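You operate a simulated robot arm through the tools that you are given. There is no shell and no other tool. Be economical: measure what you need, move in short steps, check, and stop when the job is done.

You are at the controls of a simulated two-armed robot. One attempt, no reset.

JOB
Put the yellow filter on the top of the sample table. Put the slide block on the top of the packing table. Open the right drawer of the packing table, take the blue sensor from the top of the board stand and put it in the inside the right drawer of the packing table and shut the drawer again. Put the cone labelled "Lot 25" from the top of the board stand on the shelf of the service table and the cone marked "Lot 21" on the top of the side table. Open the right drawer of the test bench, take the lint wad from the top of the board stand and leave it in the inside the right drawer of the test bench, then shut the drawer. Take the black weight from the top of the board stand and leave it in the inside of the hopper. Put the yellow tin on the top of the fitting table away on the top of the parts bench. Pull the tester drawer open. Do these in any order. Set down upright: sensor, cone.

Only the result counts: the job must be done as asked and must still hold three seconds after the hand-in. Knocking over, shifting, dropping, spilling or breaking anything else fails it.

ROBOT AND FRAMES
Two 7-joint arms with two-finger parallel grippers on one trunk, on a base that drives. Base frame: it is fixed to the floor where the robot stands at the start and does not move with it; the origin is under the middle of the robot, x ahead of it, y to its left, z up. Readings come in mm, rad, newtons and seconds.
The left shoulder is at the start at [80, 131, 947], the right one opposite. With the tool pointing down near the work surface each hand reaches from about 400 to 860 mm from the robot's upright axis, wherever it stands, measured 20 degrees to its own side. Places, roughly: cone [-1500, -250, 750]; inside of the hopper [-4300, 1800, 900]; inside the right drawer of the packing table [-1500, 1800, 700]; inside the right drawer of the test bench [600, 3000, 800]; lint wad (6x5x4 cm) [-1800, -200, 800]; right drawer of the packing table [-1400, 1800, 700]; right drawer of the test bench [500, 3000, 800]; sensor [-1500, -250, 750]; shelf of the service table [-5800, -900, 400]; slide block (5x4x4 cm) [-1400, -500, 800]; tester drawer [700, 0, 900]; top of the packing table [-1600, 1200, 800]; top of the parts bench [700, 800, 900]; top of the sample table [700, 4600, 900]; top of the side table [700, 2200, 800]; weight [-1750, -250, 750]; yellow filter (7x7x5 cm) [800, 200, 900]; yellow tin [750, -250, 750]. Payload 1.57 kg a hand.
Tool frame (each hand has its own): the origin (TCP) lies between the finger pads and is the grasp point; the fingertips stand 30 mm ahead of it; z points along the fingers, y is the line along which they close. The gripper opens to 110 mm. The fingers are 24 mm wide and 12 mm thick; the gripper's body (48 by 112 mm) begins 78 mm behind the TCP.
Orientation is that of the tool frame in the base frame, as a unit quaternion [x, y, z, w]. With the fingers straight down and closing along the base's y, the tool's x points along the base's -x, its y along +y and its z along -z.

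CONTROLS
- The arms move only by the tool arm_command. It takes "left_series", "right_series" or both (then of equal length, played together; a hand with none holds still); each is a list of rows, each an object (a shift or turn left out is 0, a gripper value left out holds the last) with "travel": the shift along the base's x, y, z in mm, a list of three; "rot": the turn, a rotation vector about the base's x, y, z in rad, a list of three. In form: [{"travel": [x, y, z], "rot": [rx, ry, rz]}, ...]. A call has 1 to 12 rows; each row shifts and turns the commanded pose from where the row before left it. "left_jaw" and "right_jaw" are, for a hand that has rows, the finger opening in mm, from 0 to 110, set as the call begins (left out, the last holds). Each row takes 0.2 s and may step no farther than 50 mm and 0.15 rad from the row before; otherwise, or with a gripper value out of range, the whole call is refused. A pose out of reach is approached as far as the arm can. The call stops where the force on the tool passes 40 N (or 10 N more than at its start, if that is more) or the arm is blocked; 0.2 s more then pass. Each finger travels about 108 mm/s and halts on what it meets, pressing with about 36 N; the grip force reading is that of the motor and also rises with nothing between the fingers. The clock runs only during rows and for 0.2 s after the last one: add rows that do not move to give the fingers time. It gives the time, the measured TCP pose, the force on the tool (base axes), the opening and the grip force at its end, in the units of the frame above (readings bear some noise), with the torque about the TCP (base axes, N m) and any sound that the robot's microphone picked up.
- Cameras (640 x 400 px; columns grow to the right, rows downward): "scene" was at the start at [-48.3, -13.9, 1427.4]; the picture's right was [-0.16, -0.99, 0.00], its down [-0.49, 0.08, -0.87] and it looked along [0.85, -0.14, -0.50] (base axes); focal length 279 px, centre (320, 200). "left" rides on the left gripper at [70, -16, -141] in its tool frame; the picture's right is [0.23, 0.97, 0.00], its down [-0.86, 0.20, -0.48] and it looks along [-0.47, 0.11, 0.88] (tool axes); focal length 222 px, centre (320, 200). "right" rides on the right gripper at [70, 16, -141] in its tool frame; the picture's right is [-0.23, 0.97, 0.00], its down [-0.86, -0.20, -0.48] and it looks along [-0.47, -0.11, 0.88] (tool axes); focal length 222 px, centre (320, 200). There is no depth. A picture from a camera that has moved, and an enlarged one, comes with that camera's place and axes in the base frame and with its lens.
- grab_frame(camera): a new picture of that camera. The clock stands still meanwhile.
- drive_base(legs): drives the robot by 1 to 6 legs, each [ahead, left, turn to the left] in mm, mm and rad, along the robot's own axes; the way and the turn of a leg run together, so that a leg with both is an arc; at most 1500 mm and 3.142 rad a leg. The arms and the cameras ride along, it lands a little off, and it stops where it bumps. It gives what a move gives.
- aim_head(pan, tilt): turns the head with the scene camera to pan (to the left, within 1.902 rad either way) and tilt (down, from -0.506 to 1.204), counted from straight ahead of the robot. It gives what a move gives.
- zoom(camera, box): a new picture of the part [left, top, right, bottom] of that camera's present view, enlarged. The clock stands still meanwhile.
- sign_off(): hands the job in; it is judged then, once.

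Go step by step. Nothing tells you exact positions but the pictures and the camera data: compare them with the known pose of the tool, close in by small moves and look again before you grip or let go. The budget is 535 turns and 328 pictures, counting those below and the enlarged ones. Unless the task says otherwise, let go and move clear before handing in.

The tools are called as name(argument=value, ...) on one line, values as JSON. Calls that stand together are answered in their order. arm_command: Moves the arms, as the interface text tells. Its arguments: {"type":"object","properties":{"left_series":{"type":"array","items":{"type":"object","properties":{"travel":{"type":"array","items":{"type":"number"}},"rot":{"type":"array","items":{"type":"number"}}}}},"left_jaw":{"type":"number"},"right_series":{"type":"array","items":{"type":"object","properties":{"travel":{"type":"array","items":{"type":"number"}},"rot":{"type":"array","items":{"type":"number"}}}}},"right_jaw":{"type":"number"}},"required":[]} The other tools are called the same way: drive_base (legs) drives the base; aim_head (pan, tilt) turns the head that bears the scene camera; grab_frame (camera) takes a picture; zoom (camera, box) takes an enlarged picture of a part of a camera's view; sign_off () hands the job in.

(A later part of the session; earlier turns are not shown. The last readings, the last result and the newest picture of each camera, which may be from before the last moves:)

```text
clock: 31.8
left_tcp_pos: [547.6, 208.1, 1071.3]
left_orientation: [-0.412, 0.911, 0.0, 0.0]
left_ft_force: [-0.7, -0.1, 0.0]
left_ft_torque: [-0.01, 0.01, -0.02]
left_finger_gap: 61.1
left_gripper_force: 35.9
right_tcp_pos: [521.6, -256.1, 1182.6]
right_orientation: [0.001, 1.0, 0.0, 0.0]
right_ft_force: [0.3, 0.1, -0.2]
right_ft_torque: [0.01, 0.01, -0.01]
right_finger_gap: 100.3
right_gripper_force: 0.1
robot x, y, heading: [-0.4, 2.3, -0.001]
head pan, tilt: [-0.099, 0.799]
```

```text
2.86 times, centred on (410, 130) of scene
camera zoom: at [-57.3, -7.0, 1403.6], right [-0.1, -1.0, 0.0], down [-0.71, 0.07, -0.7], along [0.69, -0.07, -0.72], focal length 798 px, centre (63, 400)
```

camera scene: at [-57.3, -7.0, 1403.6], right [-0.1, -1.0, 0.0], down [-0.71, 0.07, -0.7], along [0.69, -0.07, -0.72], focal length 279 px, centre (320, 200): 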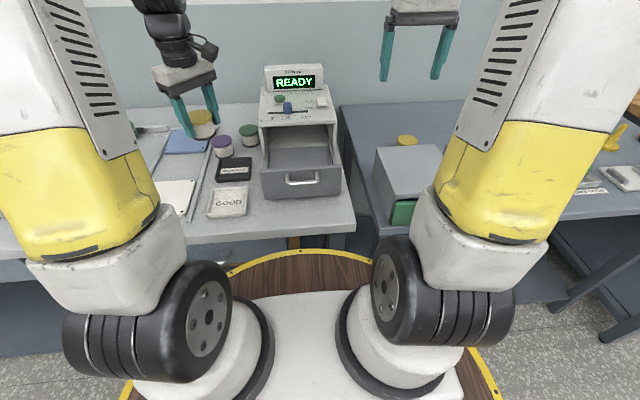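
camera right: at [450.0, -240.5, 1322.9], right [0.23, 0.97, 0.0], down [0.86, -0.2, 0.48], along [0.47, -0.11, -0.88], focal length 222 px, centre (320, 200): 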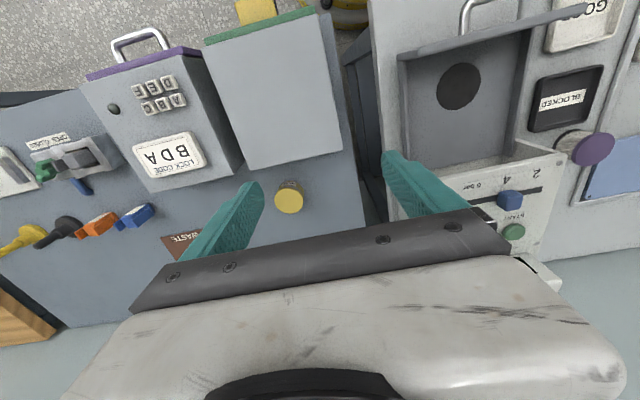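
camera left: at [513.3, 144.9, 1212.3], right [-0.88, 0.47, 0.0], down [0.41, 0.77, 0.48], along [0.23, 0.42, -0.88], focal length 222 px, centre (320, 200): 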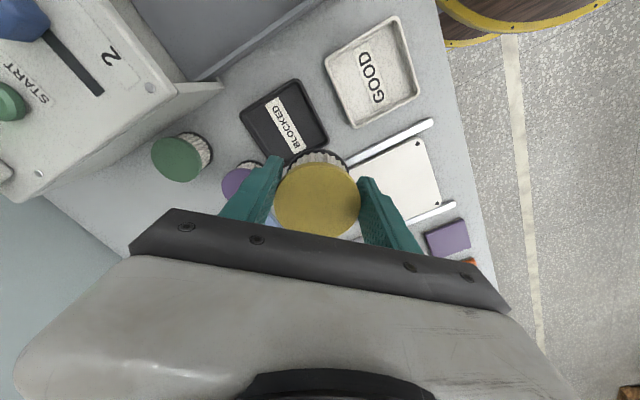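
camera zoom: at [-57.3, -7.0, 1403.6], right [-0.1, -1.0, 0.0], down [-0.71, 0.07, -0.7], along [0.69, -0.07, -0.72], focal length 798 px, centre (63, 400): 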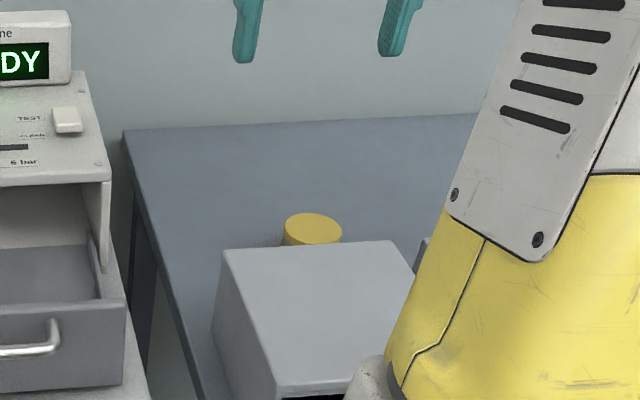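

A row was too long; I repeat with shorter steps.

arm_command(right_series=[{"travel": [24, -30, -25]}, {"travel": [24, -30, -25]}, {"travel": [24, -30, -25]}, {"travel": [35, 0, -15]}], right_jaw=85)

grab_frame(camera="right")

```text
clock: 32.8
left_tcp_pos: [547.8, 207.9, 1070.8]
left_orientation: [-0.413, 0.911, -0.001, 0.0]
left_ft_force: [-0.3, -0.3, 0.2]
left_ft_torque: [0.0, -0.02, 0.03]
left_finger_gap: 61.1
left_gripper_force: 36.1
right_tcp_pos: [627.7, -346.5, 1092.8]
right_orientation: [0.0, 1.0, -0.001, 0.0]
right_ft_force: [-0.8, -0.3, 1.0]
right_ft_torque: [0.01, -0.08, 0.01]
right_finger_gap: 84.9
right_gripper_force: 0.1
robot x, y, heading: [-1.2, 0.4, 0.005]
head pan, tilt: [-0.099, 0.799]
```

```text
295 pictures are left
camera right: at [556.3, -331.4, 1233.2], right [0.23, 0.97, 0.0], down [0.85, -0.2, 0.48], along [0.47, -0.11, -0.88], focal length 222 px, centre (320, 200)
```

right: 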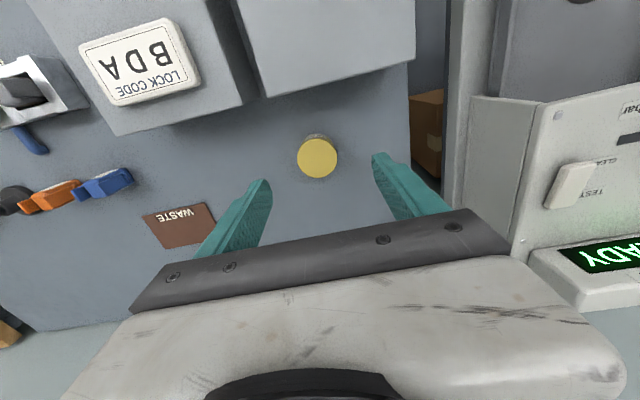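

The tin's top estimate refines to about [657,-358,905]. I go closer and check.

arm_command(right_series=[{"travel": [14, -6, -30]}, {"travel": [14, -6, -30]}, {"travel": [0, 0, -30]}])

grab_frame(camera="right")

zoom(camera="scene", box=[350, 60, 470, 200])

```text
clock: 33.6
left_tcp_pos: [548.8, 207.9, 1071.4]
left_orientation: [-0.412, 0.911, 0.0, 0.0]
left_ft_force: [0.9, -0.1, -0.5]
left_ft_torque: [-0.02, 0.02, 0.02]
left_finger_gap: 60.9
left_gripper_force: 36.2
right_tcp_pos: [655.0, -359.0, 1001.8]
right_orientation: [0.001, 1.0, 0.001, 0.0]
right_ft_force: [-0.1, 0.8, 0.4]
right_ft_torque: [-0.03, -0.01, 0.01]
right_finger_gap: 85.0
right_gripper_force: 0.1
robot x, y, heading: [0.1, 4.7, 0.001]
head pan, tilt: [-0.099, 0.799]
```

```text
294 pictures are left
camera right: at [583.3, -343.7, 1142.4], right [0.23, 0.97, 0.0], down [0.85, -0.2, 0.48], along [0.47, -0.11, -0.88], focal length 222 px, centre (320, 200)
```

right: 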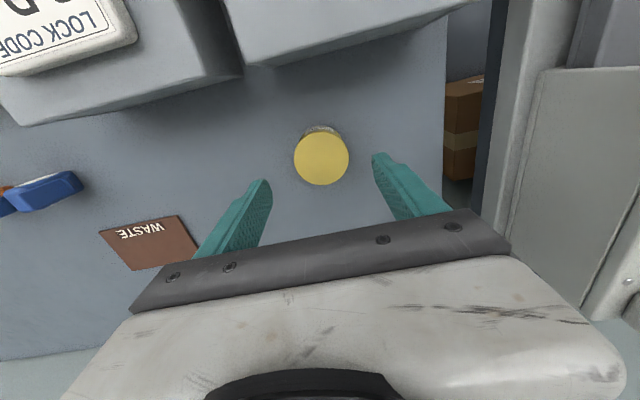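

```text
2.86 times, centred on (410, 130) of scene
camera zoom: at [-57.3, -7.1, 1403.6], right [-0.1, -1.0, 0.0], down [-0.71, 0.07, -0.7], along [0.69, -0.07, -0.72], focal length 798 px, centre (63, 400)
```

zoom: 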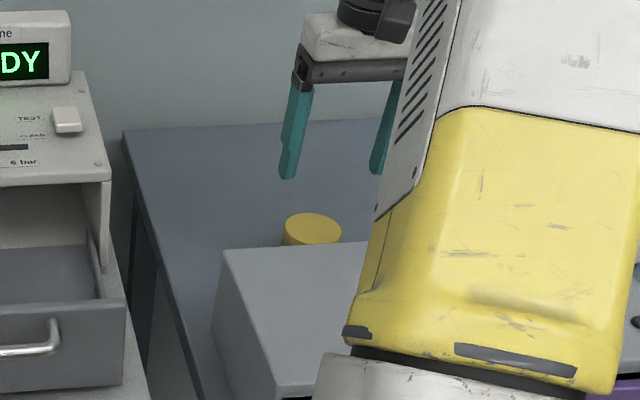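

By apparent size, the tin's top is at about [661,-360,899], 62 mm wide; the box in front tops out at z≈953, clear of the hand. I lower around the tin.

arm_command(right_series=[{"travel": [6, -1, -25]}, {"travel": [0, 0, -30]}, {"travel": [0, 0, -30]}, {"travel": [0, 0, -25]}], right_jaw=95)

grab_frame(camera="right")

zoom(camera="scene", box=[350, 60, 470, 200])

```text
clock: 34.6
left_tcp_pos: [545.9, 207.5, 1070.4]
left_orientation: [-0.412, 0.911, 0.0, 0.0]
left_ft_force: [1.0, -0.1, -0.4]
left_ft_torque: [0.02, -0.02, 0.0]
left_finger_gap: 61.1
left_gripper_force: 36.0
right_tcp_pos: [661.3, -357.4, 892.6]
right_orientation: [0.0, 1.0, -0.001, 0.0]
right_ft_force: [0.1, 0.6, 0.1]
right_ft_torque: [-0.04, 0.0, 0.04]
right_finger_gap: 94.9
right_gripper_force: 0.0
robot x, y, heading: [0.5, 0.4, 0.002]
head pan, tilt: [-0.099, 0.799]
```

```text
292 pictures are left
camera right: at [589.4, -342.9, 1033.2], right [0.23, 0.97, 0.0], down [0.86, -0.2, 0.48], along [0.47, -0.11, -0.88], focal length 222 px, centre (320, 200)
```

right: 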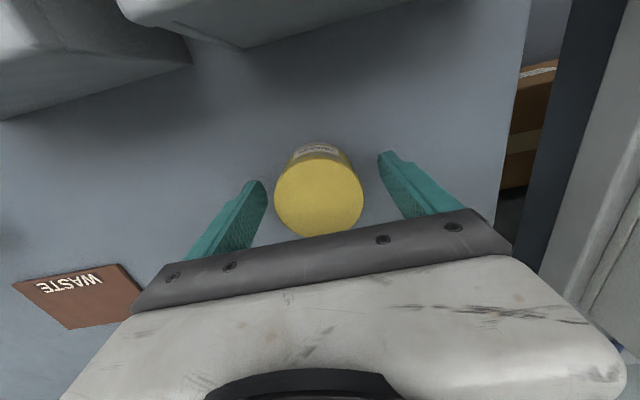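

```text
2.86 times, centred on (410, 130) of scene
camera zoom: at [-57.4, -7.1, 1403.6], right [-0.1, -1.0, 0.0], down [-0.71, 0.07, -0.7], along [0.69, -0.07, -0.72], focal length 798 px, centre (63, 400)
```

zoom: 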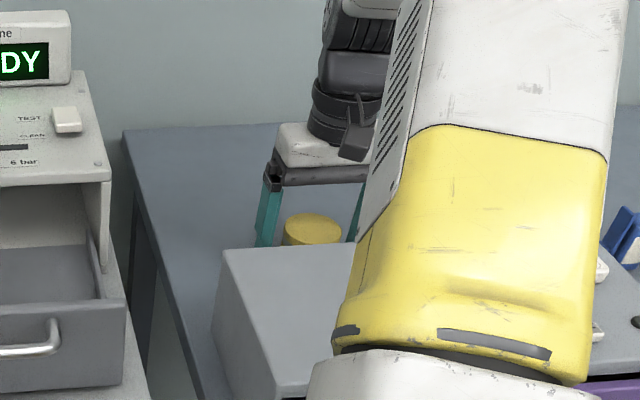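

The tin is centred. I lower a bit more, and close.

arm_command(right_series=[{"travel": [1, -1, -10]}])

arm_command(right_series=[{}, {}, {}], right_jaw=20)

arm_command(right_series=[{"travel": [0, 0, 30]}, {"travel": [0, 0, 45]}, {"travel": [0, 0, 45]}, {"travel": [0, 0, 45]}, {"travel": [-40, 10, 20]}, {"travel": [-40, 10, 10]}, {"travel": [-40, 10, 0]}])

grab_frame(camera="right")

```text
clock: 35.0
left_tcp_pos: [547.5, 206.6, 1070.6]
left_orientation: [-0.412, 0.911, 0.0, 0.0]
left_ft_force: [0.5, -0.5, -1.0]
left_ft_torque: [-0.04, -0.01, 0.01]
left_finger_gap: 60.8
left_gripper_force: 36.4
right_tcp_pos: [661.2, -361.4, 881.7]
right_orientation: [-0.001, 1.0, 0.0, -0.001]
right_ft_force: [-0.3, -0.2, 0.6]
right_ft_torque: [0.0, 0.02, 0.02]
right_finger_gap: 95.0
right_gripper_force: 0.0
robot x, y, heading: [1.5, -2.4, -0.003]
head pan, tilt: [-0.099, 0.799]
```

```text
clock: 35.8
left_tcp_pos: [547.8, 206.9, 1071.6]
left_orientation: [-0.412, 0.911, 0.001, 0.0]
left_ft_force: [0.1, 0.4, -0.9]
left_ft_torque: [0.04, 0.0, 0.03]
left_finger_gap: 60.8
left_gripper_force: 35.9
right_tcp_pos: [660.7, -360.6, 882.0]
right_orientation: [0.0, 1.0, 0.0, 0.0]
right_ft_force: [0.5, -0.4, -1.0]
right_ft_torque: [0.0, -0.01, 0.03]
right_finger_gap: 61.0
right_gripper_force: 35.1
robot x, y, heading: [-0.2, 3.3, -0.001]
head pan, tilt: [-0.099, 0.799]
```

```text
clock: 37.4
left_tcp_pos: [547.1, 206.2, 1071.1]
left_orientation: [-0.412, 0.911, -0.001, 0.0]
left_ft_force: [0.5, -0.4, -0.8]
left_ft_torque: [0.0, 0.03, -0.01]
left_finger_gap: 61.1
left_gripper_force: 36.0
right_tcp_pos: [541.4, -330.2, 1077.3]
right_orientation: [0.0, 1.0, 0.0, 0.0]
right_ft_force: [-0.2, 0.5, -0.9]
right_ft_torque: [0.02, 0.08, 0.01]
right_finger_gap: 61.0
right_gripper_force: 35.7
robot x, y, heading: [-0.3, 1.1, -0.002]
head pan, tilt: [-0.099, 0.799]
```

```text
290 pictures are left
camera right: at [470.3, -315.0, 1219.0], right [0.23, 0.97, 0.0], down [0.86, -0.2, 0.48], along [0.47, -0.11, -0.88], focal length 222 px, centre (320, 200)
```

right: 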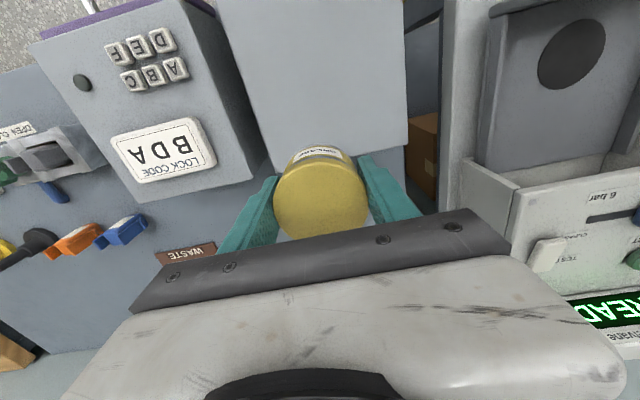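

Tin is held too. I back away from the bench and drive left along it, then look for free space on the parts bench.

drive_base(legs=[[-400, 0, 0], [0, 800, 0]])

aim_head(pan=0.0, tilt=0.5)

grab_frame(camera="scene")

```text
clock: 43.8
left_tcp_pos: [150.6, 1012.7, 1071.0]
left_orientation: [-0.408, 0.913, 0.0, 0.0]
left_ft_force: [-0.6, -0.4, -1.1]
left_ft_torque: [-0.01, -0.02, 0.02]
left_finger_gap: 60.9
left_gripper_force: 36.0
right_tcp_pos: [141.4, 474.9, 1076.6]
right_orientation: [0.004, 1.0, 0.0, 0.0]
right_ft_force: [0.1, 0.0, -1.2]
right_ft_torque: [0.0, 0.02, 0.0]
right_finger_gap: 61.0
right_gripper_force: 35.9
robot x, y, heading: [-399.7, 811.1, -0.009]
head pan, tilt: [-0.099, 0.799]
```

```text
clock: 44.6
left_tcp_pos: [151.9, 1012.3, 1071.5]
left_orientation: [-0.408, 0.913, 0.0, -0.001]
left_ft_force: [-0.2, -0.2, 0.1]
left_ft_torque: [0.03, 0.01, -0.03]
left_finger_gap: 61.1
left_gripper_force: 35.7
right_tcp_pos: [141.1, 474.4, 1078.4]
right_orientation: [0.005, 1.0, 0.0, 0.0]
right_ft_force: [-0.2, 0.2, -1.7]
right_ft_torque: [0.01, 0.01, 0.01]
right_finger_gap: 61.2
right_gripper_force: 36.6
robot x, y, heading: [-396.3, 810.2, -0.013]
head pan, tilt: [0.0, 0.499]
```

```text
289 pictures are left
camera scene: at [-444.0, 810.5, 1429.5], right [-0.01, -1.0, 0.0], down [-0.48, 0.0, -0.88], along [0.88, -0.01, -0.48], focal length 279 px, centre (320, 200)
```

scene: 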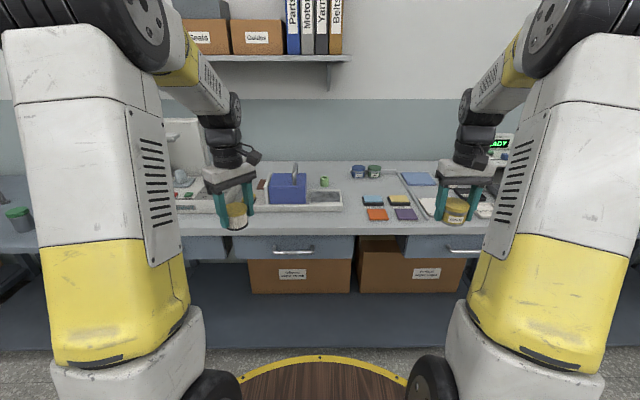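

I look closer at the bench for a free patch for the tin.

zoom(camera="scene", box=[240, 140, 480, 250])

```text
2.67 times, centred on (360, 195) of scene
camera zoom: at [-444.0, 810.5, 1429.5], right [-0.01, -1.0, 0.0], down [-0.48, 0.0, -0.88], along [0.88, -0.01, -0.48], focal length 745 px, centre (213, 213)
```

zoom: 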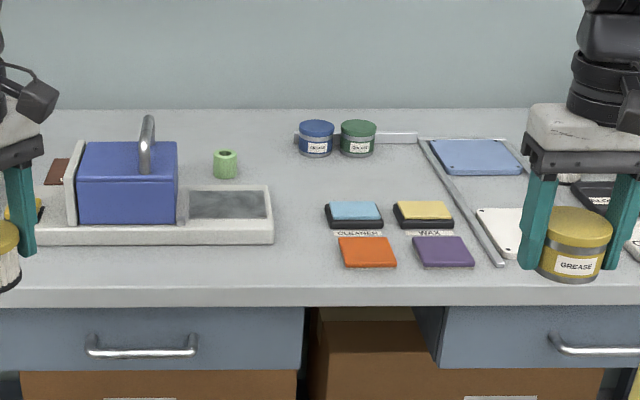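

Free patch at about [670,665] on the bench. I raise the left hand, then drive in so the right hand can reach.

arm_command(left_series=[{"travel": [0, 0, 45]}, {"travel": [0, 0, 45]}, {"travel": [0, 0, 45]}], right_series=[{"travel": [0, 0, 20]}, {"travel": [0, 0, 20]}, {"travel": [0, 0, 0]}])

drive_base(legs=[[0, 70, 0.011], [380, 0, 0]])

grab_frame(camera="right")

grab_frame(camera="scene")

```text
clock: 45.4
left_tcp_pos: [153.1, 1013.4, 1207.4]
left_orientation: [-0.408, 0.913, 0.0, 0.0]
left_ft_force: [1.1, 0.6, -1.2]
left_ft_torque: [0.01, 0.01, 0.0]
left_finger_gap: 61.0
left_gripper_force: 35.6
right_tcp_pos: [142.6, 475.2, 1120.7]
right_orientation: [0.004, 1.0, 0.0, 0.0]
right_ft_force: [-0.9, 0.5, -1.6]
right_ft_torque: [-0.01, 0.01, 0.0]
right_finger_gap: 61.2
right_gripper_force: 36.3
robot x, y, heading: [-401.3, 809.7, -0.011]
head pan, tilt: [0.0, 0.499]
```

```text
clock: 48.4
left_tcp_pos: [525.4, 1090.0, 1206.7]
left_orientation: [-0.415, 0.91, -0.001, 0.0]
left_ft_force: [-0.6, 0.5, -1.1]
left_ft_torque: [0.0, 0.0, 0.0]
left_finger_gap: 61.1
left_gripper_force: 35.5
right_tcp_pos: [521.1, 553.1, 1117.9]
right_orientation: [-0.003, 1.0, 0.0, 0.0]
right_ft_force: [-1.3, -0.4, -0.9]
right_ft_torque: [0.0, 0.01, 0.0]
right_finger_gap: 61.0
right_gripper_force: 36.0
robot x, y, heading: [-23.8, 882.3, 0.011]
head pan, tilt: [0.0, 0.499]
```

```text
287 pictures are left
camera right: at [449.5, 567.8, 1259.5], right [0.22, 0.97, 0.0], down [0.86, -0.2, 0.48], along [0.47, -0.11, -0.88], focal length 222 px, centre (320, 200)
```

right: 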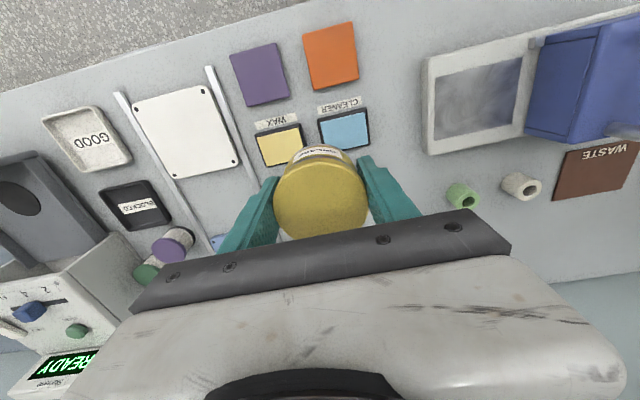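

```text
286 pictures are left
camera scene: at [-68.7, 880.7, 1429.5], right [0.01, -1.0, 0.0], down [-0.48, 0.0, -0.88], along [0.88, 0.0, -0.48], focal length 279 px, centre (320, 200)
```

scene: 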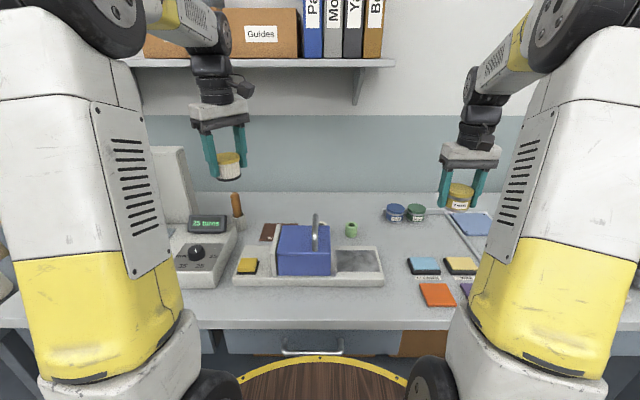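

Spot [668,668] is clear of pads, tray, tins. I carry the tin over it.

arm_command(right_series=[{"travel": [29, 23, -14]}, {"travel": [29, 23, -14]}, {"travel": [29, 23, -30]}, {"travel": [29, 23, -30]}, {"travel": [29, 23, -30]}])

grab_frame(camera="right")

zoom(camera="scene", box=[300, 160, 480, 310])

```text
clock: 49.6
left_tcp_pos: [525.3, 1090.9, 1206.4]
left_orientation: [-0.415, 0.91, 0.001, 0.001]
left_ft_force: [-0.3, -0.7, -1.3]
left_ft_torque: [0.01, -0.03, -0.01]
left_finger_gap: 61.1
left_gripper_force: 36.0
right_tcp_pos: [666.7, 666.9, 1002.1]
right_orientation: [-0.002, 1.0, 0.0, -0.001]
right_ft_force: [-0.6, -0.2, -0.6]
right_ft_torque: [0.0, -0.02, 0.02]
right_finger_gap: 61.3
right_gripper_force: 35.7
robot x, y, heading: [-25.6, 881.3, 0.006]
head pan, tilt: [0.0, 0.499]
```

```text
285 pictures are left
camera right: at [595.2, 681.6, 1143.7], right [0.22, 0.97, 0.0], down [0.86, -0.2, 0.48], along [0.47, -0.11, -0.88], focal length 222 px, centre (320, 200)
```

right: 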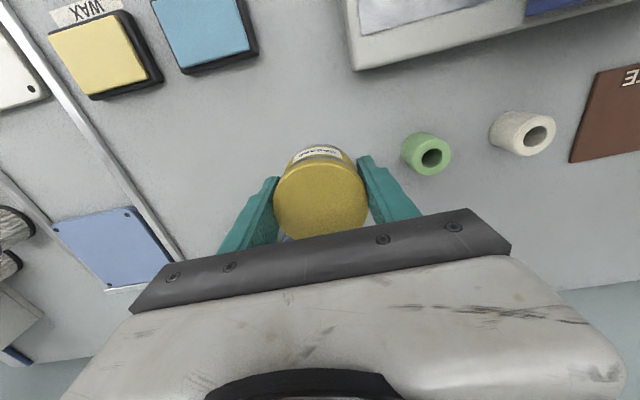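

```text
2.67 times, centred on (390, 235) of scene
camera zoom: at [-69.0, 880.5, 1429.5], right [0.0, -1.0, 0.0], down [-0.48, 0.0, -0.88], along [0.88, 0.0, -0.48], focal length 745 px, centre (133, 107)
```

zoom: 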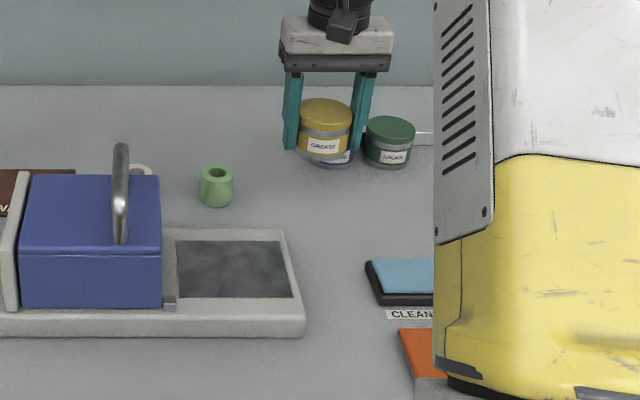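

The tin seems ~47 mm tall, so contact is expected at TCP z≈916. I lower to 925 then ease down.

arm_command(right_series=[{"travel": [0, 0, -30]}, {"travel": [0, 0, -30]}, {"travel": [0, 0, -15]}])

arm_command(right_series=[{"travel": [0, 0, -3]}, {"travel": [0, 0, -3]}])

zoom(camera="scene", box=[300, 160, 480, 310])

```text
clock: 50.4
left_tcp_pos: [526.1, 1090.7, 1205.8]
left_orientation: [-0.414, 0.91, 0.0, 0.001]
left_ft_force: [0.2, 0.1, -0.9]
left_ft_torque: [-0.01, 0.02, -0.02]
left_finger_gap: 60.9
left_gripper_force: 36.2
right_tcp_pos: [665.5, 666.4, 925.7]
right_orientation: [-0.003, 1.0, 0.0, 0.0]
right_ft_force: [0.8, 0.3, -1.2]
right_ft_torque: [0.01, 0.01, 0.0]
right_finger_gap: 61.6
right_gripper_force: 36.0
robot x, y, heading: [-22.0, 880.0, 0.001]
head pan, tilt: [0.0, 0.499]
```

```text
clock: 51.0
left_tcp_pos: [527.1, 1090.0, 1206.8]
left_orientation: [-0.414, 0.91, 0.0, 0.0]
left_ft_force: [-0.2, -0.6, -0.6]
left_ft_torque: [-0.01, 0.01, 0.03]
left_finger_gap: 61.1
left_gripper_force: 36.2
right_tcp_pos: [665.6, 668.5, 920.2]
right_orientation: [-0.003, 1.0, 0.0, 0.0]
right_ft_force: [-0.9, 0.2, -1.0]
right_ft_torque: [0.02, -0.01, 0.0]
right_finger_gap: 61.3
right_gripper_force: 36.0
robot x, y, heading: [-23.3, 877.6, 0.008]
head pan, tilt: [0.0, 0.499]
```

```text
2.67 times, centred on (390, 235) of scene
camera zoom: at [-68.5, 880.7, 1429.5], right [0.01, -1.0, 0.0], down [-0.48, 0.0, -0.88], along [0.88, 0.0, -0.48], focal length 745 px, centre (133, 107)
```

zoom: 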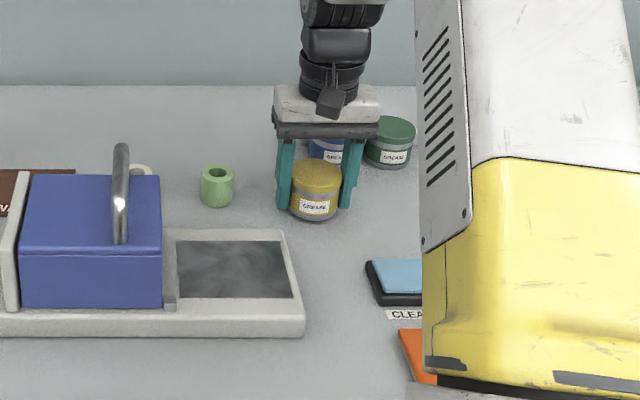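

Close to the surface. I ease down in 2 mm steps watching the force.

arm_command(right_series=[{"travel": [0, 0, -2]}, {"travel": [0, 0, -2]}])

arm_command(right_series=[{"travel": [0, 0, -2]}, {"travel": [0, 0, -2]}])

arm_command(right_series=[{"travel": [0, 0, -2]}, {"travel": [0, 0, -1]}])

```text
clock: 51.6
left_tcp_pos: [524.9, 1091.1, 1206.5]
left_orientation: [-0.415, 0.91, 0.0, 0.0]
left_ft_force: [0.1, 0.5, -1.1]
left_ft_torque: [-0.01, -0.02, -0.01]
left_finger_gap: 60.9
left_gripper_force: 35.6
right_tcp_pos: [666.6, 667.9, 915.7]
right_orientation: [-0.003, 1.0, 0.0, 0.0]
right_ft_force: [0.8, -0.2, -0.9]
right_ft_torque: [0.0, 0.01, -0.04]
right_finger_gap: 61.3
right_gripper_force: 35.7
robot x, y, heading: [-23.2, 881.2, 0.008]
head pan, tilt: [0.0, 0.499]
```

```text
clock: 52.2
left_tcp_pos: [525.6, 1091.6, 1206.1]
left_orientation: [-0.414, 0.91, -0.001, -0.001]
left_ft_force: [0.1, 0.2, -0.7]
left_ft_torque: [0.05, -0.05, 0.0]
left_finger_gap: 60.9
left_gripper_force: 36.4
right_tcp_pos: [665.8, 669.1, 912.5]
right_orientation: [-0.002, 1.0, 0.0, 0.0]
right_ft_force: [-0.5, -0.8, 1.4]
right_ft_torque: [0.04, 0.01, -0.02]
right_finger_gap: 61.2
right_gripper_force: 36.3
robot x, y, heading: [-21.4, 881.3, 0.001]
head pan, tilt: [0.0, 0.499]
```

```text
clock: 52.8
left_tcp_pos: [525.2, 1090.9, 1207.8]
left_orientation: [-0.415, 0.91, -0.001, 0.0]
left_ft_force: [0.8, -0.2, -1.3]
left_ft_torque: [-0.03, 0.02, -0.04]
left_finger_gap: 61.0
left_gripper_force: 36.1
right_tcp_pos: [665.6, 668.4, 911.8]
right_orientation: [-0.003, 1.0, 0.0, 0.003]
right_ft_force: [-5.2, -0.1, 33.8]
right_ft_torque: [0.11, 0.3, 0.04]
right_finger_gap: 61.2
right_gripper_force: 35.5
robot x, y, heading: [-20.3, 878.4, 0.001]
head pan, tilt: [0.0, 0.499]
```

Contact. I relieve the push, open, and rise.

arm_command(right_series=[{"travel": [0, 0, 1.5]}])

arm_command(right_series=[{}, {}], right_jaw=95)

arm_command(right_series=[{"travel": [0, 0, 30]}, {"travel": [0, 0, 45]}, {"travel": [0, 0, 45]}, {"travel": [-20, 0, 45]}, {"travel": [-40, -20, 20]}, {"travel": [-40, -20, 0]}])

grab_frame(camera="scene")

```text
clock: 53.2
left_tcp_pos: [524.3, 1091.5, 1206.1]
left_orientation: [-0.415, 0.91, 0.001, 0.0]
left_ft_force: [0.3, 0.9, -1.0]
left_ft_torque: [-0.04, 0.03, 0.01]
left_finger_gap: 60.8
left_gripper_force: 36.1
right_tcp_pos: [666.1, 668.9, 912.4]
right_orientation: [-0.003, 1.0, 0.0, 0.003]
right_ft_force: [-1.7, 0.2, 33.3]
right_ft_torque: [0.05, -0.02, 0.01]
right_finger_gap: 61.1
right_gripper_force: 36.3
robot x, y, heading: [-20.7, 878.7, 0.004]
head pan, tilt: [0.0, 0.499]
```

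```text
clock: 53.8
left_tcp_pos: [523.9, 1091.9, 1206.4]
left_orientation: [-0.414, 0.91, 0.0, 0.0]
left_ft_force: [0.4, -0.8, -0.3]
left_ft_torque: [0.01, 0.03, -0.02]
left_finger_gap: 61.0
left_gripper_force: 35.8
right_tcp_pos: [665.3, 666.9, 910.6]
right_orientation: [-0.001, 1.0, 0.0, 0.0]
right_ft_force: [-2.8, -6.0, 21.9]
right_ft_torque: [0.87, 0.06, 0.2]
right_finger_gap: 89.8
right_gripper_force: 0.0
robot x, y, heading: [-21.9, 879.8, -0.001]
head pan, tilt: [0.0, 0.499]
```

```text
clock: 55.2
left_tcp_pos: [525.2, 1091.4, 1206.5]
left_orientation: [-0.415, 0.91, 0.001, 0.0]
left_ft_force: [0.8, 0.9, -0.9]
left_ft_torque: [-0.04, 0.02, -0.03]
left_finger_gap: 60.9
left_gripper_force: 35.8
right_tcp_pos: [567.2, 629.6, 1095.6]
right_orientation: [-0.003, 1.0, 0.0, 0.0]
right_ft_force: [-0.3, 1.4, 0.2]
right_ft_torque: [-0.04, 0.02, -0.03]
right_finger_gap: 94.9
right_gripper_force: 0.1
robot x, y, heading: [-21.5, 878.8, 0.005]
head pan, tilt: [0.0, 0.499]
```

```text
282 pictures are left
camera scene: at [-68.2, 880.9, 1429.5], right [0.01, -1.0, 0.0], down [-0.48, 0.0, -0.88], along [0.88, 0.0, -0.48], focal length 279 px, centre (320, 200)
```

scene: 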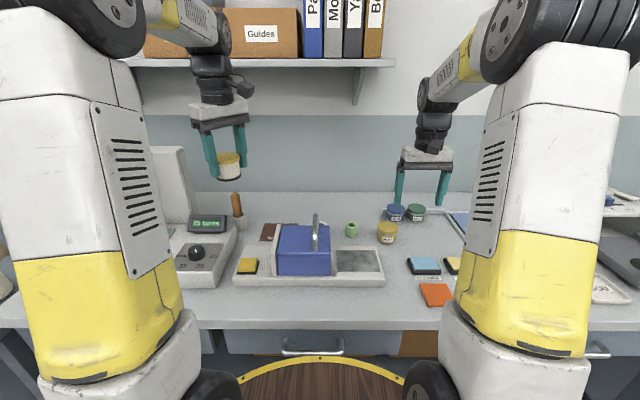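

Tin placed. Now the filter to the sample table near [700,4600]: I back off and drive left up the aisle, looking as I go.

drive_base(legs=[[-420, 0, 0], [0, 1400, 0]])

aim_head(pan=0.7, tilt=0.4)

grab_frame(camera="scene")

aim_head(pan=0.0, tilt=0.5)

grab_frame(camera="scene")

```text
clock: 64.4
left_tcp_pos: [100.5, 2500.2, 1206.1]
left_orientation: [-0.413, 0.911, 0.0, 0.0]
left_ft_force: [-0.7, -0.1, -0.3]
left_ft_torque: [0.05, 0.03, 0.07]
left_finger_gap: 60.9
left_gripper_force: 36.1
right_tcp_pos: [141.2, 2037.9, 1094.7]
right_orientation: [-0.001, 1.0, 0.0, 0.0]
right_ft_force: [-0.2, -0.3, -0.6]
right_ft_torque: [-0.02, 0.01, 0.03]
right_finger_gap: 94.9
right_gripper_force: 0.2
robot x, y, heading: [-448.3, 2291.2, 0.0]
head pan, tilt: [0.0, 0.499]
```

```text
clock: 65.5
left_tcp_pos: [102.4, 2500.3, 1206.9]
left_orientation: [-0.413, 0.911, 0.0, 0.0]
left_ft_force: [0.4, -0.8, -1.4]
left_ft_torque: [0.01, 0.0, 0.0]
left_finger_gap: 61.1
left_gripper_force: 36.2
right_tcp_pos: [141.9, 2036.9, 1095.8]
right_orientation: [-0.001, 1.0, 0.0, 0.001]
right_ft_force: [-0.9, 0.0, 0.1]
right_ft_torque: [0.05, -0.04, 0.0]
right_finger_gap: 95.3
right_gripper_force: 0.0
robot x, y, heading: [-449.5, 2290.6, 0.002]
head pan, tilt: [0.7, 0.4]
```

```text
281 pictures are left
camera scene: at [-513.6, 2351.4, 1438.7], right [0.64, -0.76, 0.0], down [-0.3, -0.25, -0.92], along [0.7, 0.59, -0.39], focal length 279 px, centre (320, 200)
```

scene: 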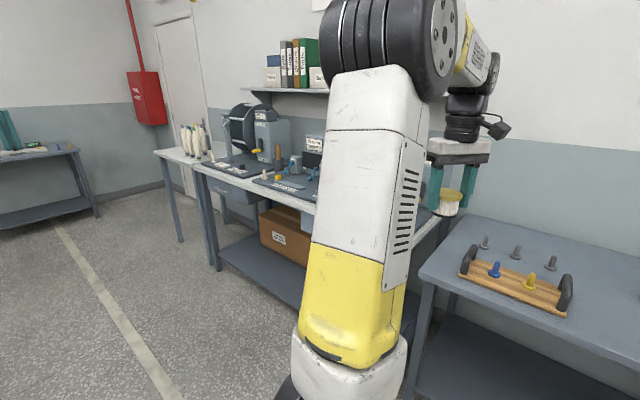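

```text
clock: 66.6
left_tcp_pos: [101.6, 2501.5, 1206.1]
left_orientation: [-0.414, 0.91, 0.0, 0.0]
left_ft_force: [0.1, -0.2, -0.2]
left_ft_torque: [0.02, 0.02, 0.01]
left_finger_gap: 61.1
left_gripper_force: 36.1
right_tcp_pos: [140.8, 2037.9, 1095.6]
right_orientation: [-0.001, 1.0, 0.0, 0.0]
right_ft_force: [-0.4, -0.5, 0.3]
right_ft_torque: [0.0, 0.04, 0.01]
right_finger_gap: 95.0
right_gripper_force: 0.1
robot x, y, heading: [-445.8, 2288.5, 0.001]
head pan, tilt: [0.0, 0.499]
```

```text
280 pictures are left
camera scene: at [-493.4, 2291.8, 1429.5], right [0.0, -1.0, 0.0], down [-0.48, 0.0, -0.88], along [0.88, 0.0, -0.48], focal length 279 px, centre (320, 200)
```

scene: 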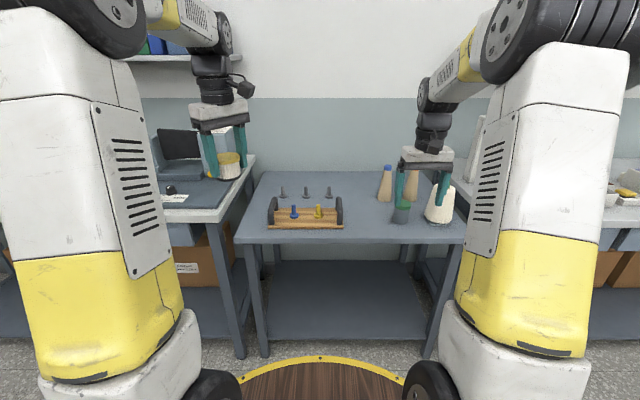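

The side table is here, test bench next, sample table (white bottles) beyond. I continue left.

drive_base(legs=[[0, 1200, 0], [0, 850, 0]])

grab_frame(camera="scene")

```text
clock: 76.8
left_tcp_pos: [61.8, 4568.0, 1207.2]
left_orientation: [-0.42, 0.908, 0.001, 0.001]
left_ft_force: [0.0, 0.3, 0.7]
left_ft_torque: [0.01, 0.02, -0.03]
left_finger_gap: 60.9
left_gripper_force: 36.3
right_tcp_pos: [109.3, 4106.1, 1095.3]
right_orientation: [-0.009, 1.0, 0.0, 0.0]
right_ft_force: [-0.1, 0.2, -0.5]
right_ft_torque: [-0.02, 0.04, 0.03]
right_finger_gap: 95.3
right_gripper_force: 0.1
robot x, y, heading: [-485.7, 4348.9, 0.018]
head pan, tilt: [0.0, 0.499]
```

```text
279 pictures are left
camera scene: at [-529.8, 4348.7, 1429.5], right [0.02, -1.0, 0.0], down [-0.48, -0.01, -0.88], along [0.88, 0.02, -0.48], focal length 279 px, centre (320, 200)
```

scene: 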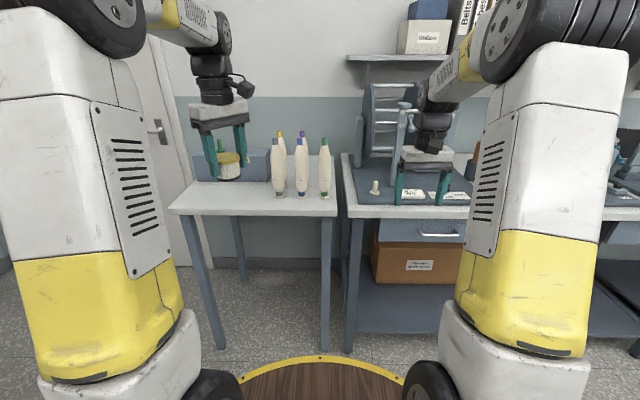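

The sample table is ahead to the left, with spindles/bottles on its right. I zoom to choose a spot.

zoom(camera="scene", box=[160, 120, 350, 230])

grab_frame(camera="left")

```text
3.37 times, centred on (255, 175) of scene
camera zoom: at [-529.8, 4348.7, 1429.5], right [0.02, -1.0, 0.0], down [-0.48, -0.01, -0.88], along [0.88, 0.02, -0.48], focal length 941 px, centre (539, 284)
```

zoom: 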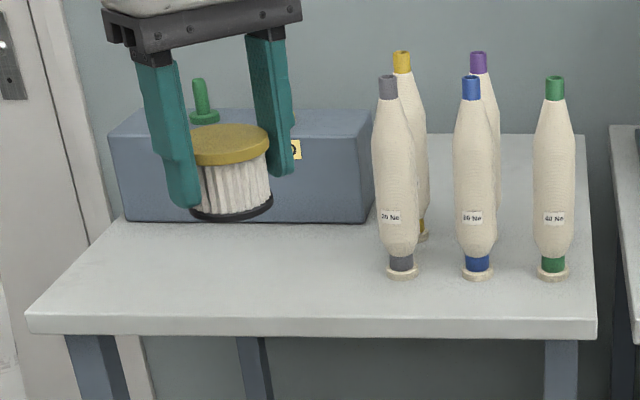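

```text
277 pictures are left
camera left: at [28.0, 4504.3, 1348.0], right [-0.89, 0.45, 0.0], down [0.4, 0.78, 0.48], along [0.22, 0.43, -0.88], focal length 222 px, centre (320, 200)
```

left: 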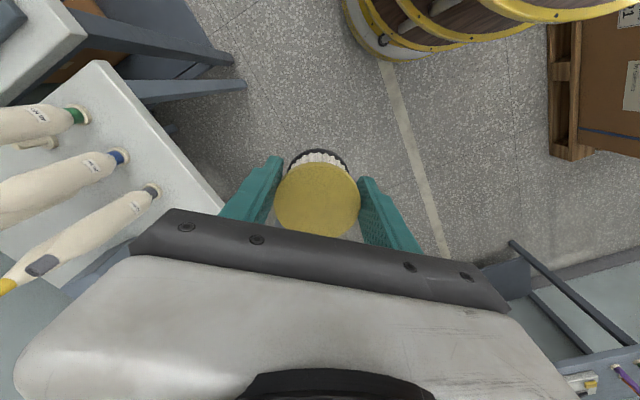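

Target about [440,4738] in front of the grey box. I retract the right hand so it stays clear, then drive in.

arm_command(right_series=[{"travel": [-45, 0, 10]}, {"travel": [-45, 0, 10]}, {"travel": [-45, 0, 10]}, {"travel": [-45, 0, 10]}])

drive_base(legs=[[0, 185, -0.018], [370, 0, 0]])

grab_frame(camera="left")

grab_frame(camera="scene")

```text
clock: 77.8
left_tcp_pos: [61.9, 4567.9, 1207.3]
left_orientation: [-0.42, 0.907, 0.0, 0.001]
left_ft_force: [-0.5, 0.0, -0.3]
left_ft_torque: [0.01, 0.04, 0.01]
left_finger_gap: 60.9
left_gripper_force: 35.1
right_tcp_pos: [-69.0, 4106.5, 1137.0]
right_orientation: [-0.009, 1.0, -0.001, 0.0]
right_ft_force: [0.5, 0.7, 0.1]
right_ft_torque: [0.0, 0.02, 0.04]
right_finger_gap: 95.0
right_gripper_force: 0.1
robot x, y, heading: [-480.4, 4349.8, 0.015]
head pan, tilt: [0.0, 0.499]
```

```text
clock: 81.3
left_tcp_pos: [434.9, 4737.6, 1206.8]
left_orientation: [-0.412, 0.911, -0.001, 0.001]
left_ft_force: [-0.3, -0.7, -0.4]
left_ft_torque: [0.02, -0.01, 0.03]
left_finger_gap: 61.1
left_gripper_force: 36.1
right_tcp_pos: [294.1, 4279.0, 1137.2]
right_orientation: [0.004, 1.0, 0.0, 0.0]
right_ft_force: [-0.4, 0.2, -0.7]
right_ft_torque: [0.0, -0.01, -0.02]
right_finger_gap: 95.1
right_gripper_force: 0.1
robot x, y, heading: [-120.9, 4529.6, -0.004]
head pan, tilt: [0.0, 0.499]
```

```text
276 pictures are left
camera left: at [399.6, 4674.9, 1348.0], right [-0.88, 0.48, 0.0], down [0.42, 0.77, 0.48], along [0.23, 0.42, -0.88], focal length 222 px, centre (320, 200)
```

left: 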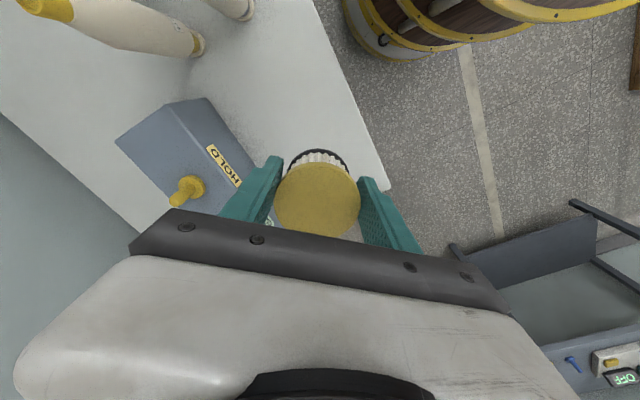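

```text
275 pictures are left
camera scene: at [-161.8, 4532.5, 1429.5], right [0.0, -1.0, 0.0], down [-0.48, 0.0, -0.88], along [0.88, 0.0, -0.48], focal length 279 px, centre (320, 200)
```

scene: 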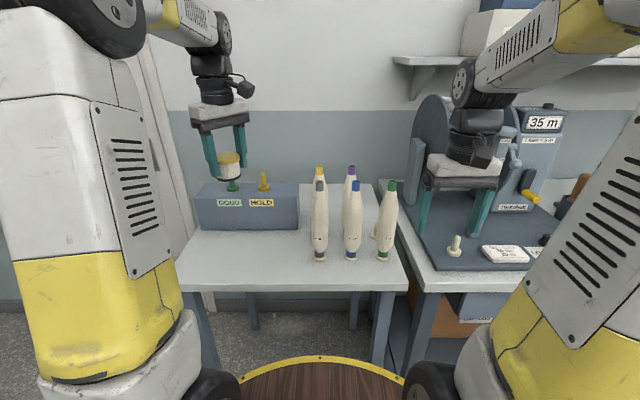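

The spot below the hand is free (table front edge x≈348, box at x≈590, surface ≈ 905). I lower the filter.

arm_command(left_series=[{"travel": [12, 0, -45]}, {"travel": [0, 0, -45]}, {"travel": [0, 0, -45]}, {"travel": [0, 0, -45]}, {"travel": [0, 0, -45]}])

zoom(camera="scene", box=[160, 160, 340, 310])

```text
clock: 82.5
left_tcp_pos: [444.6, 4737.8, 981.6]
left_orientation: [-0.411, 0.912, 0.0, -0.001]
left_ft_force: [-0.1, 0.1, 0.1]
left_ft_torque: [0.01, -0.04, -0.02]
left_finger_gap: 61.1
left_gripper_force: 36.0
right_tcp_pos: [293.8, 4279.6, 1137.8]
right_orientation: [0.001, 1.0, 0.0, 0.0]
right_ft_force: [0.2, -0.6, -0.1]
right_ft_torque: [-0.02, -0.01, 0.01]
right_finger_gap: 94.9
right_gripper_force: 0.1
robot x, y, heading: [-114.9, 4531.3, 0.001]
head pan, tilt: [0.0, 0.499]
```

```text
2.67 times, centred on (250, 235) of scene
camera zoom: at [-162.0, 4532.5, 1429.5], right [0.0, -1.0, 0.0], down [-0.48, 0.0, -0.88], along [0.88, 0.0, -0.48], focal length 745 px, centre (507, 107)
```

zoom: 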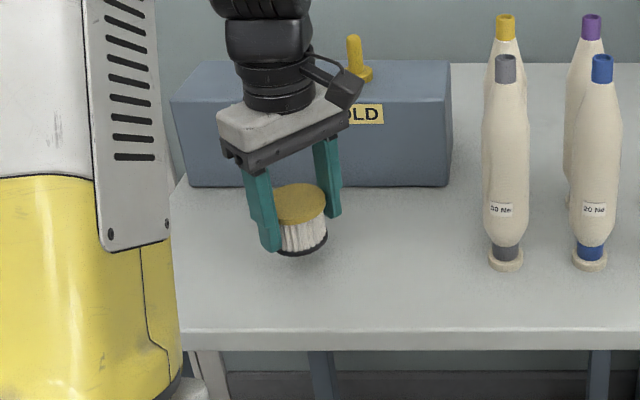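

arm_command(left_series=[{"travel": [0, 0, -10]}, {"travel": [0, 0, -5]}, {"travel": [0, 0, -3]}, {"travel": [0, 0, -3]}, {"travel": [0, 0, -3]}, {"travel": [0, 0, -2]}])

arm_command(left_series=[{"travel": [0, 0, -2]}, {"travel": [0, 0, -2]}, {"travel": [0, 0, -2]}])

arm_command(left_series=[{"travel": [0, 0, -2]}, {"travel": [0, 0, -2]}])

```text
clock: 83.9
left_tcp_pos: [446.8, 4737.2, 955.2]
left_orientation: [-0.41, 0.912, 0.0, -0.001]
left_ft_force: [-0.8, 0.3, -0.6]
left_ft_torque: [-0.02, 0.0, 0.0]
left_finger_gap: 61.1
left_gripper_force: 36.1
right_tcp_pos: [293.5, 4279.5, 1137.5]
right_orientation: [0.002, 1.0, 0.0, 0.0]
right_ft_force: [-0.1, 0.5, -0.2]
right_ft_torque: [0.04, 0.0, 0.03]
right_finger_gap: 95.2
right_gripper_force: 0.1
robot x, y, heading: [-113.6, 4531.1, -0.004]
head pan, tilt: [0.0, 0.499]
```

```text
clock: 84.7
left_tcp_pos: [447.0, 4736.6, 950.1]
left_orientation: [-0.411, 0.912, 0.0, 0.0]
left_ft_force: [0.1, -1.5, -0.7]
left_ft_torque: [-0.02, 0.03, 0.0]
left_finger_gap: 60.8
left_gripper_force: 36.0
right_tcp_pos: [294.2, 4279.3, 1137.1]
right_orientation: [0.001, 1.0, 0.0, -0.001]
right_ft_force: [-0.5, -0.2, 0.5]
right_ft_torque: [0.0, 0.05, -0.01]
right_finger_gap: 94.9
right_gripper_force: 0.3
robot x, y, heading: [-116.1, 4532.9, -0.002]
head pan, tilt: [0.0, 0.499]
```

```text
clock: 85.3
left_tcp_pos: [446.5, 4737.5, 946.4]
left_orientation: [-0.411, 0.912, 0.0, 0.0]
left_ft_force: [0.2, 0.3, -0.1]
left_ft_torque: [-0.02, 0.02, 0.0]
left_finger_gap: 61.0
left_gripper_force: 36.0
right_tcp_pos: [293.4, 4279.6, 1137.5]
right_orientation: [0.002, 1.0, 0.0, 0.0]
right_ft_force: [0.9, -0.2, 0.6]
right_ft_torque: [-0.02, 0.01, -0.01]
right_finger_gap: 94.9
right_gripper_force: 0.0
robot x, y, heading: [-111.7, 4531.7, -0.002]
head pan, tilt: [0.0, 0.499]
```

arm_command(left_series=[{"travel": [0, 0, -2]}, {"travel": [0, 0, -2]}, {"travel": [0, 0, -2]}, {"travel": [0, 0, -2]}])

zoom(camera="scene", box=[160, 160, 340, 310])

```text
clock: 86.3
left_tcp_pos: [447.1, 4736.8, 938.7]
left_orientation: [-0.411, 0.912, -0.001, 0.002]
left_ft_force: [-2.3, 4.0, 33.4]
left_ft_torque: [0.28, -0.16, 0.01]
left_finger_gap: 61.1
left_gripper_force: 35.8
right_tcp_pos: [292.3, 4279.3, 1137.3]
right_orientation: [0.002, 1.0, 0.0, 0.0]
right_ft_force: [-0.5, 0.2, 0.1]
right_ft_torque: [0.02, 0.0, -0.01]
right_finger_gap: 95.0
right_gripper_force: 0.0
robot x, y, heading: [-113.2, 4530.8, -0.009]
head pan, tilt: [0.0, 0.499]
```

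```text
2.67 times, centred on (250, 235) of scene
camera zoom: at [-162.8, 4532.3, 1429.5], right [0.0, -1.0, 0.0], down [-0.48, 0.0, -0.88], along [0.88, 0.0, -0.48], focal length 745 px, centre (507, 107)
```

zoom: 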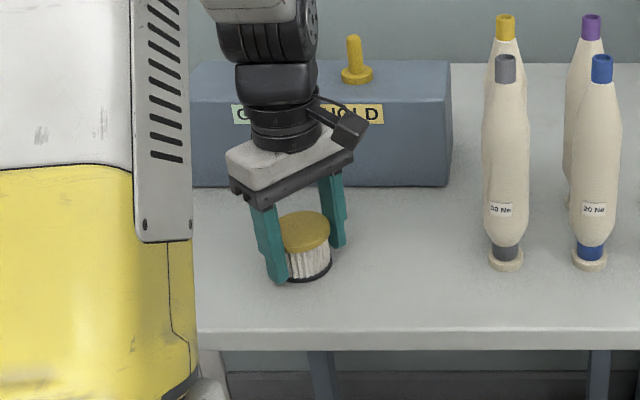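

Contact; I relieve, release, and rise.

arm_command(left_series=[{"travel": [0, 0, 2]}])

arm_command(left_series=[{}, {}], left_jaw=95)

arm_command(left_series=[{"travel": [0, 0, 30]}, {"travel": [0, 0, 45]}, {"travel": [0, 0, 45]}, {"travel": [0, 0, 45]}, {"travel": [-20, 0, 40]}])

zoom(camera="scene", box=[160, 160, 340, 310])

```text
clock: 86.7
left_tcp_pos: [446.1, 4737.4, 938.1]
left_orientation: [-0.411, 0.912, 0.0, 0.0]
left_ft_force: [4.3, 4.9, 16.3]
left_ft_torque: [0.2, -0.56, 0.05]
left_finger_gap: 61.0
left_gripper_force: 35.9
right_tcp_pos: [292.0, 4280.1, 1137.1]
right_orientation: [0.003, 1.0, 0.0, 0.0]
right_ft_force: [0.3, -0.2, 0.1]
right_ft_torque: [0.01, -0.03, -0.02]
right_finger_gap: 94.9
right_gripper_force: 0.1
robot x, y, heading: [-112.9, 4531.0, -0.0]
head pan, tilt: [0.0, 0.499]
```

```text
clock: 87.3
left_tcp_pos: [447.5, 4737.2, 938.8]
left_orientation: [-0.411, 0.912, 0.001, -0.001]
left_ft_force: [0.2, -0.5, 0.1]
left_ft_torque: [0.02, -0.01, 0.03]
left_finger_gap: 95.1
left_gripper_force: 0.1
right_tcp_pos: [293.3, 4279.3, 1136.6]
right_orientation: [0.003, 1.0, 0.0, 0.0]
right_ft_force: [0.1, -0.1, -0.5]
right_ft_torque: [0.0, -0.02, -0.03]
right_finger_gap: 94.9
right_gripper_force: 0.0
robot x, y, heading: [-116.8, 4528.6, -0.006]
head pan, tilt: [0.0, 0.499]
```

```text
clock: 88.5
left_tcp_pos: [426.0, 4737.2, 1144.9]
left_orientation: [-0.412, 0.911, 0.0, 0.001]
left_ft_force: [-0.1, 0.6, 0.2]
left_ft_torque: [0.0, 0.04, 0.02]
left_finger_gap: 94.9
left_gripper_force: 0.0
right_tcp_pos: [293.4, 4279.4, 1136.4]
right_orientation: [0.003, 1.0, 0.0, 0.0]
right_ft_force: [0.6, 0.2, -0.5]
right_ft_torque: [0.02, 0.02, 0.04]
right_finger_gap: 94.9
right_gripper_force: 0.1
robot x, y, heading: [-116.1, 4532.4, -0.005]
head pan, tilt: [0.0, 0.499]
```

```text
2.67 times, centred on (250, 235) of scene
camera zoom: at [-161.2, 4532.5, 1429.5], right [0.0, -1.0, 0.0], down [-0.48, 0.0, -0.88], along [0.88, 0.0, -0.48], focal length 745 px, centre (507, 107)
```

zoom: 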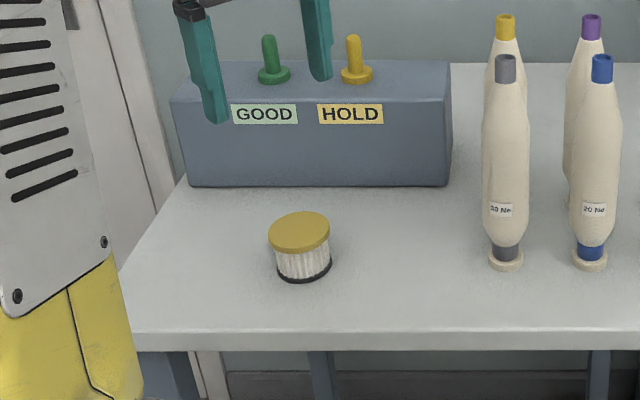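

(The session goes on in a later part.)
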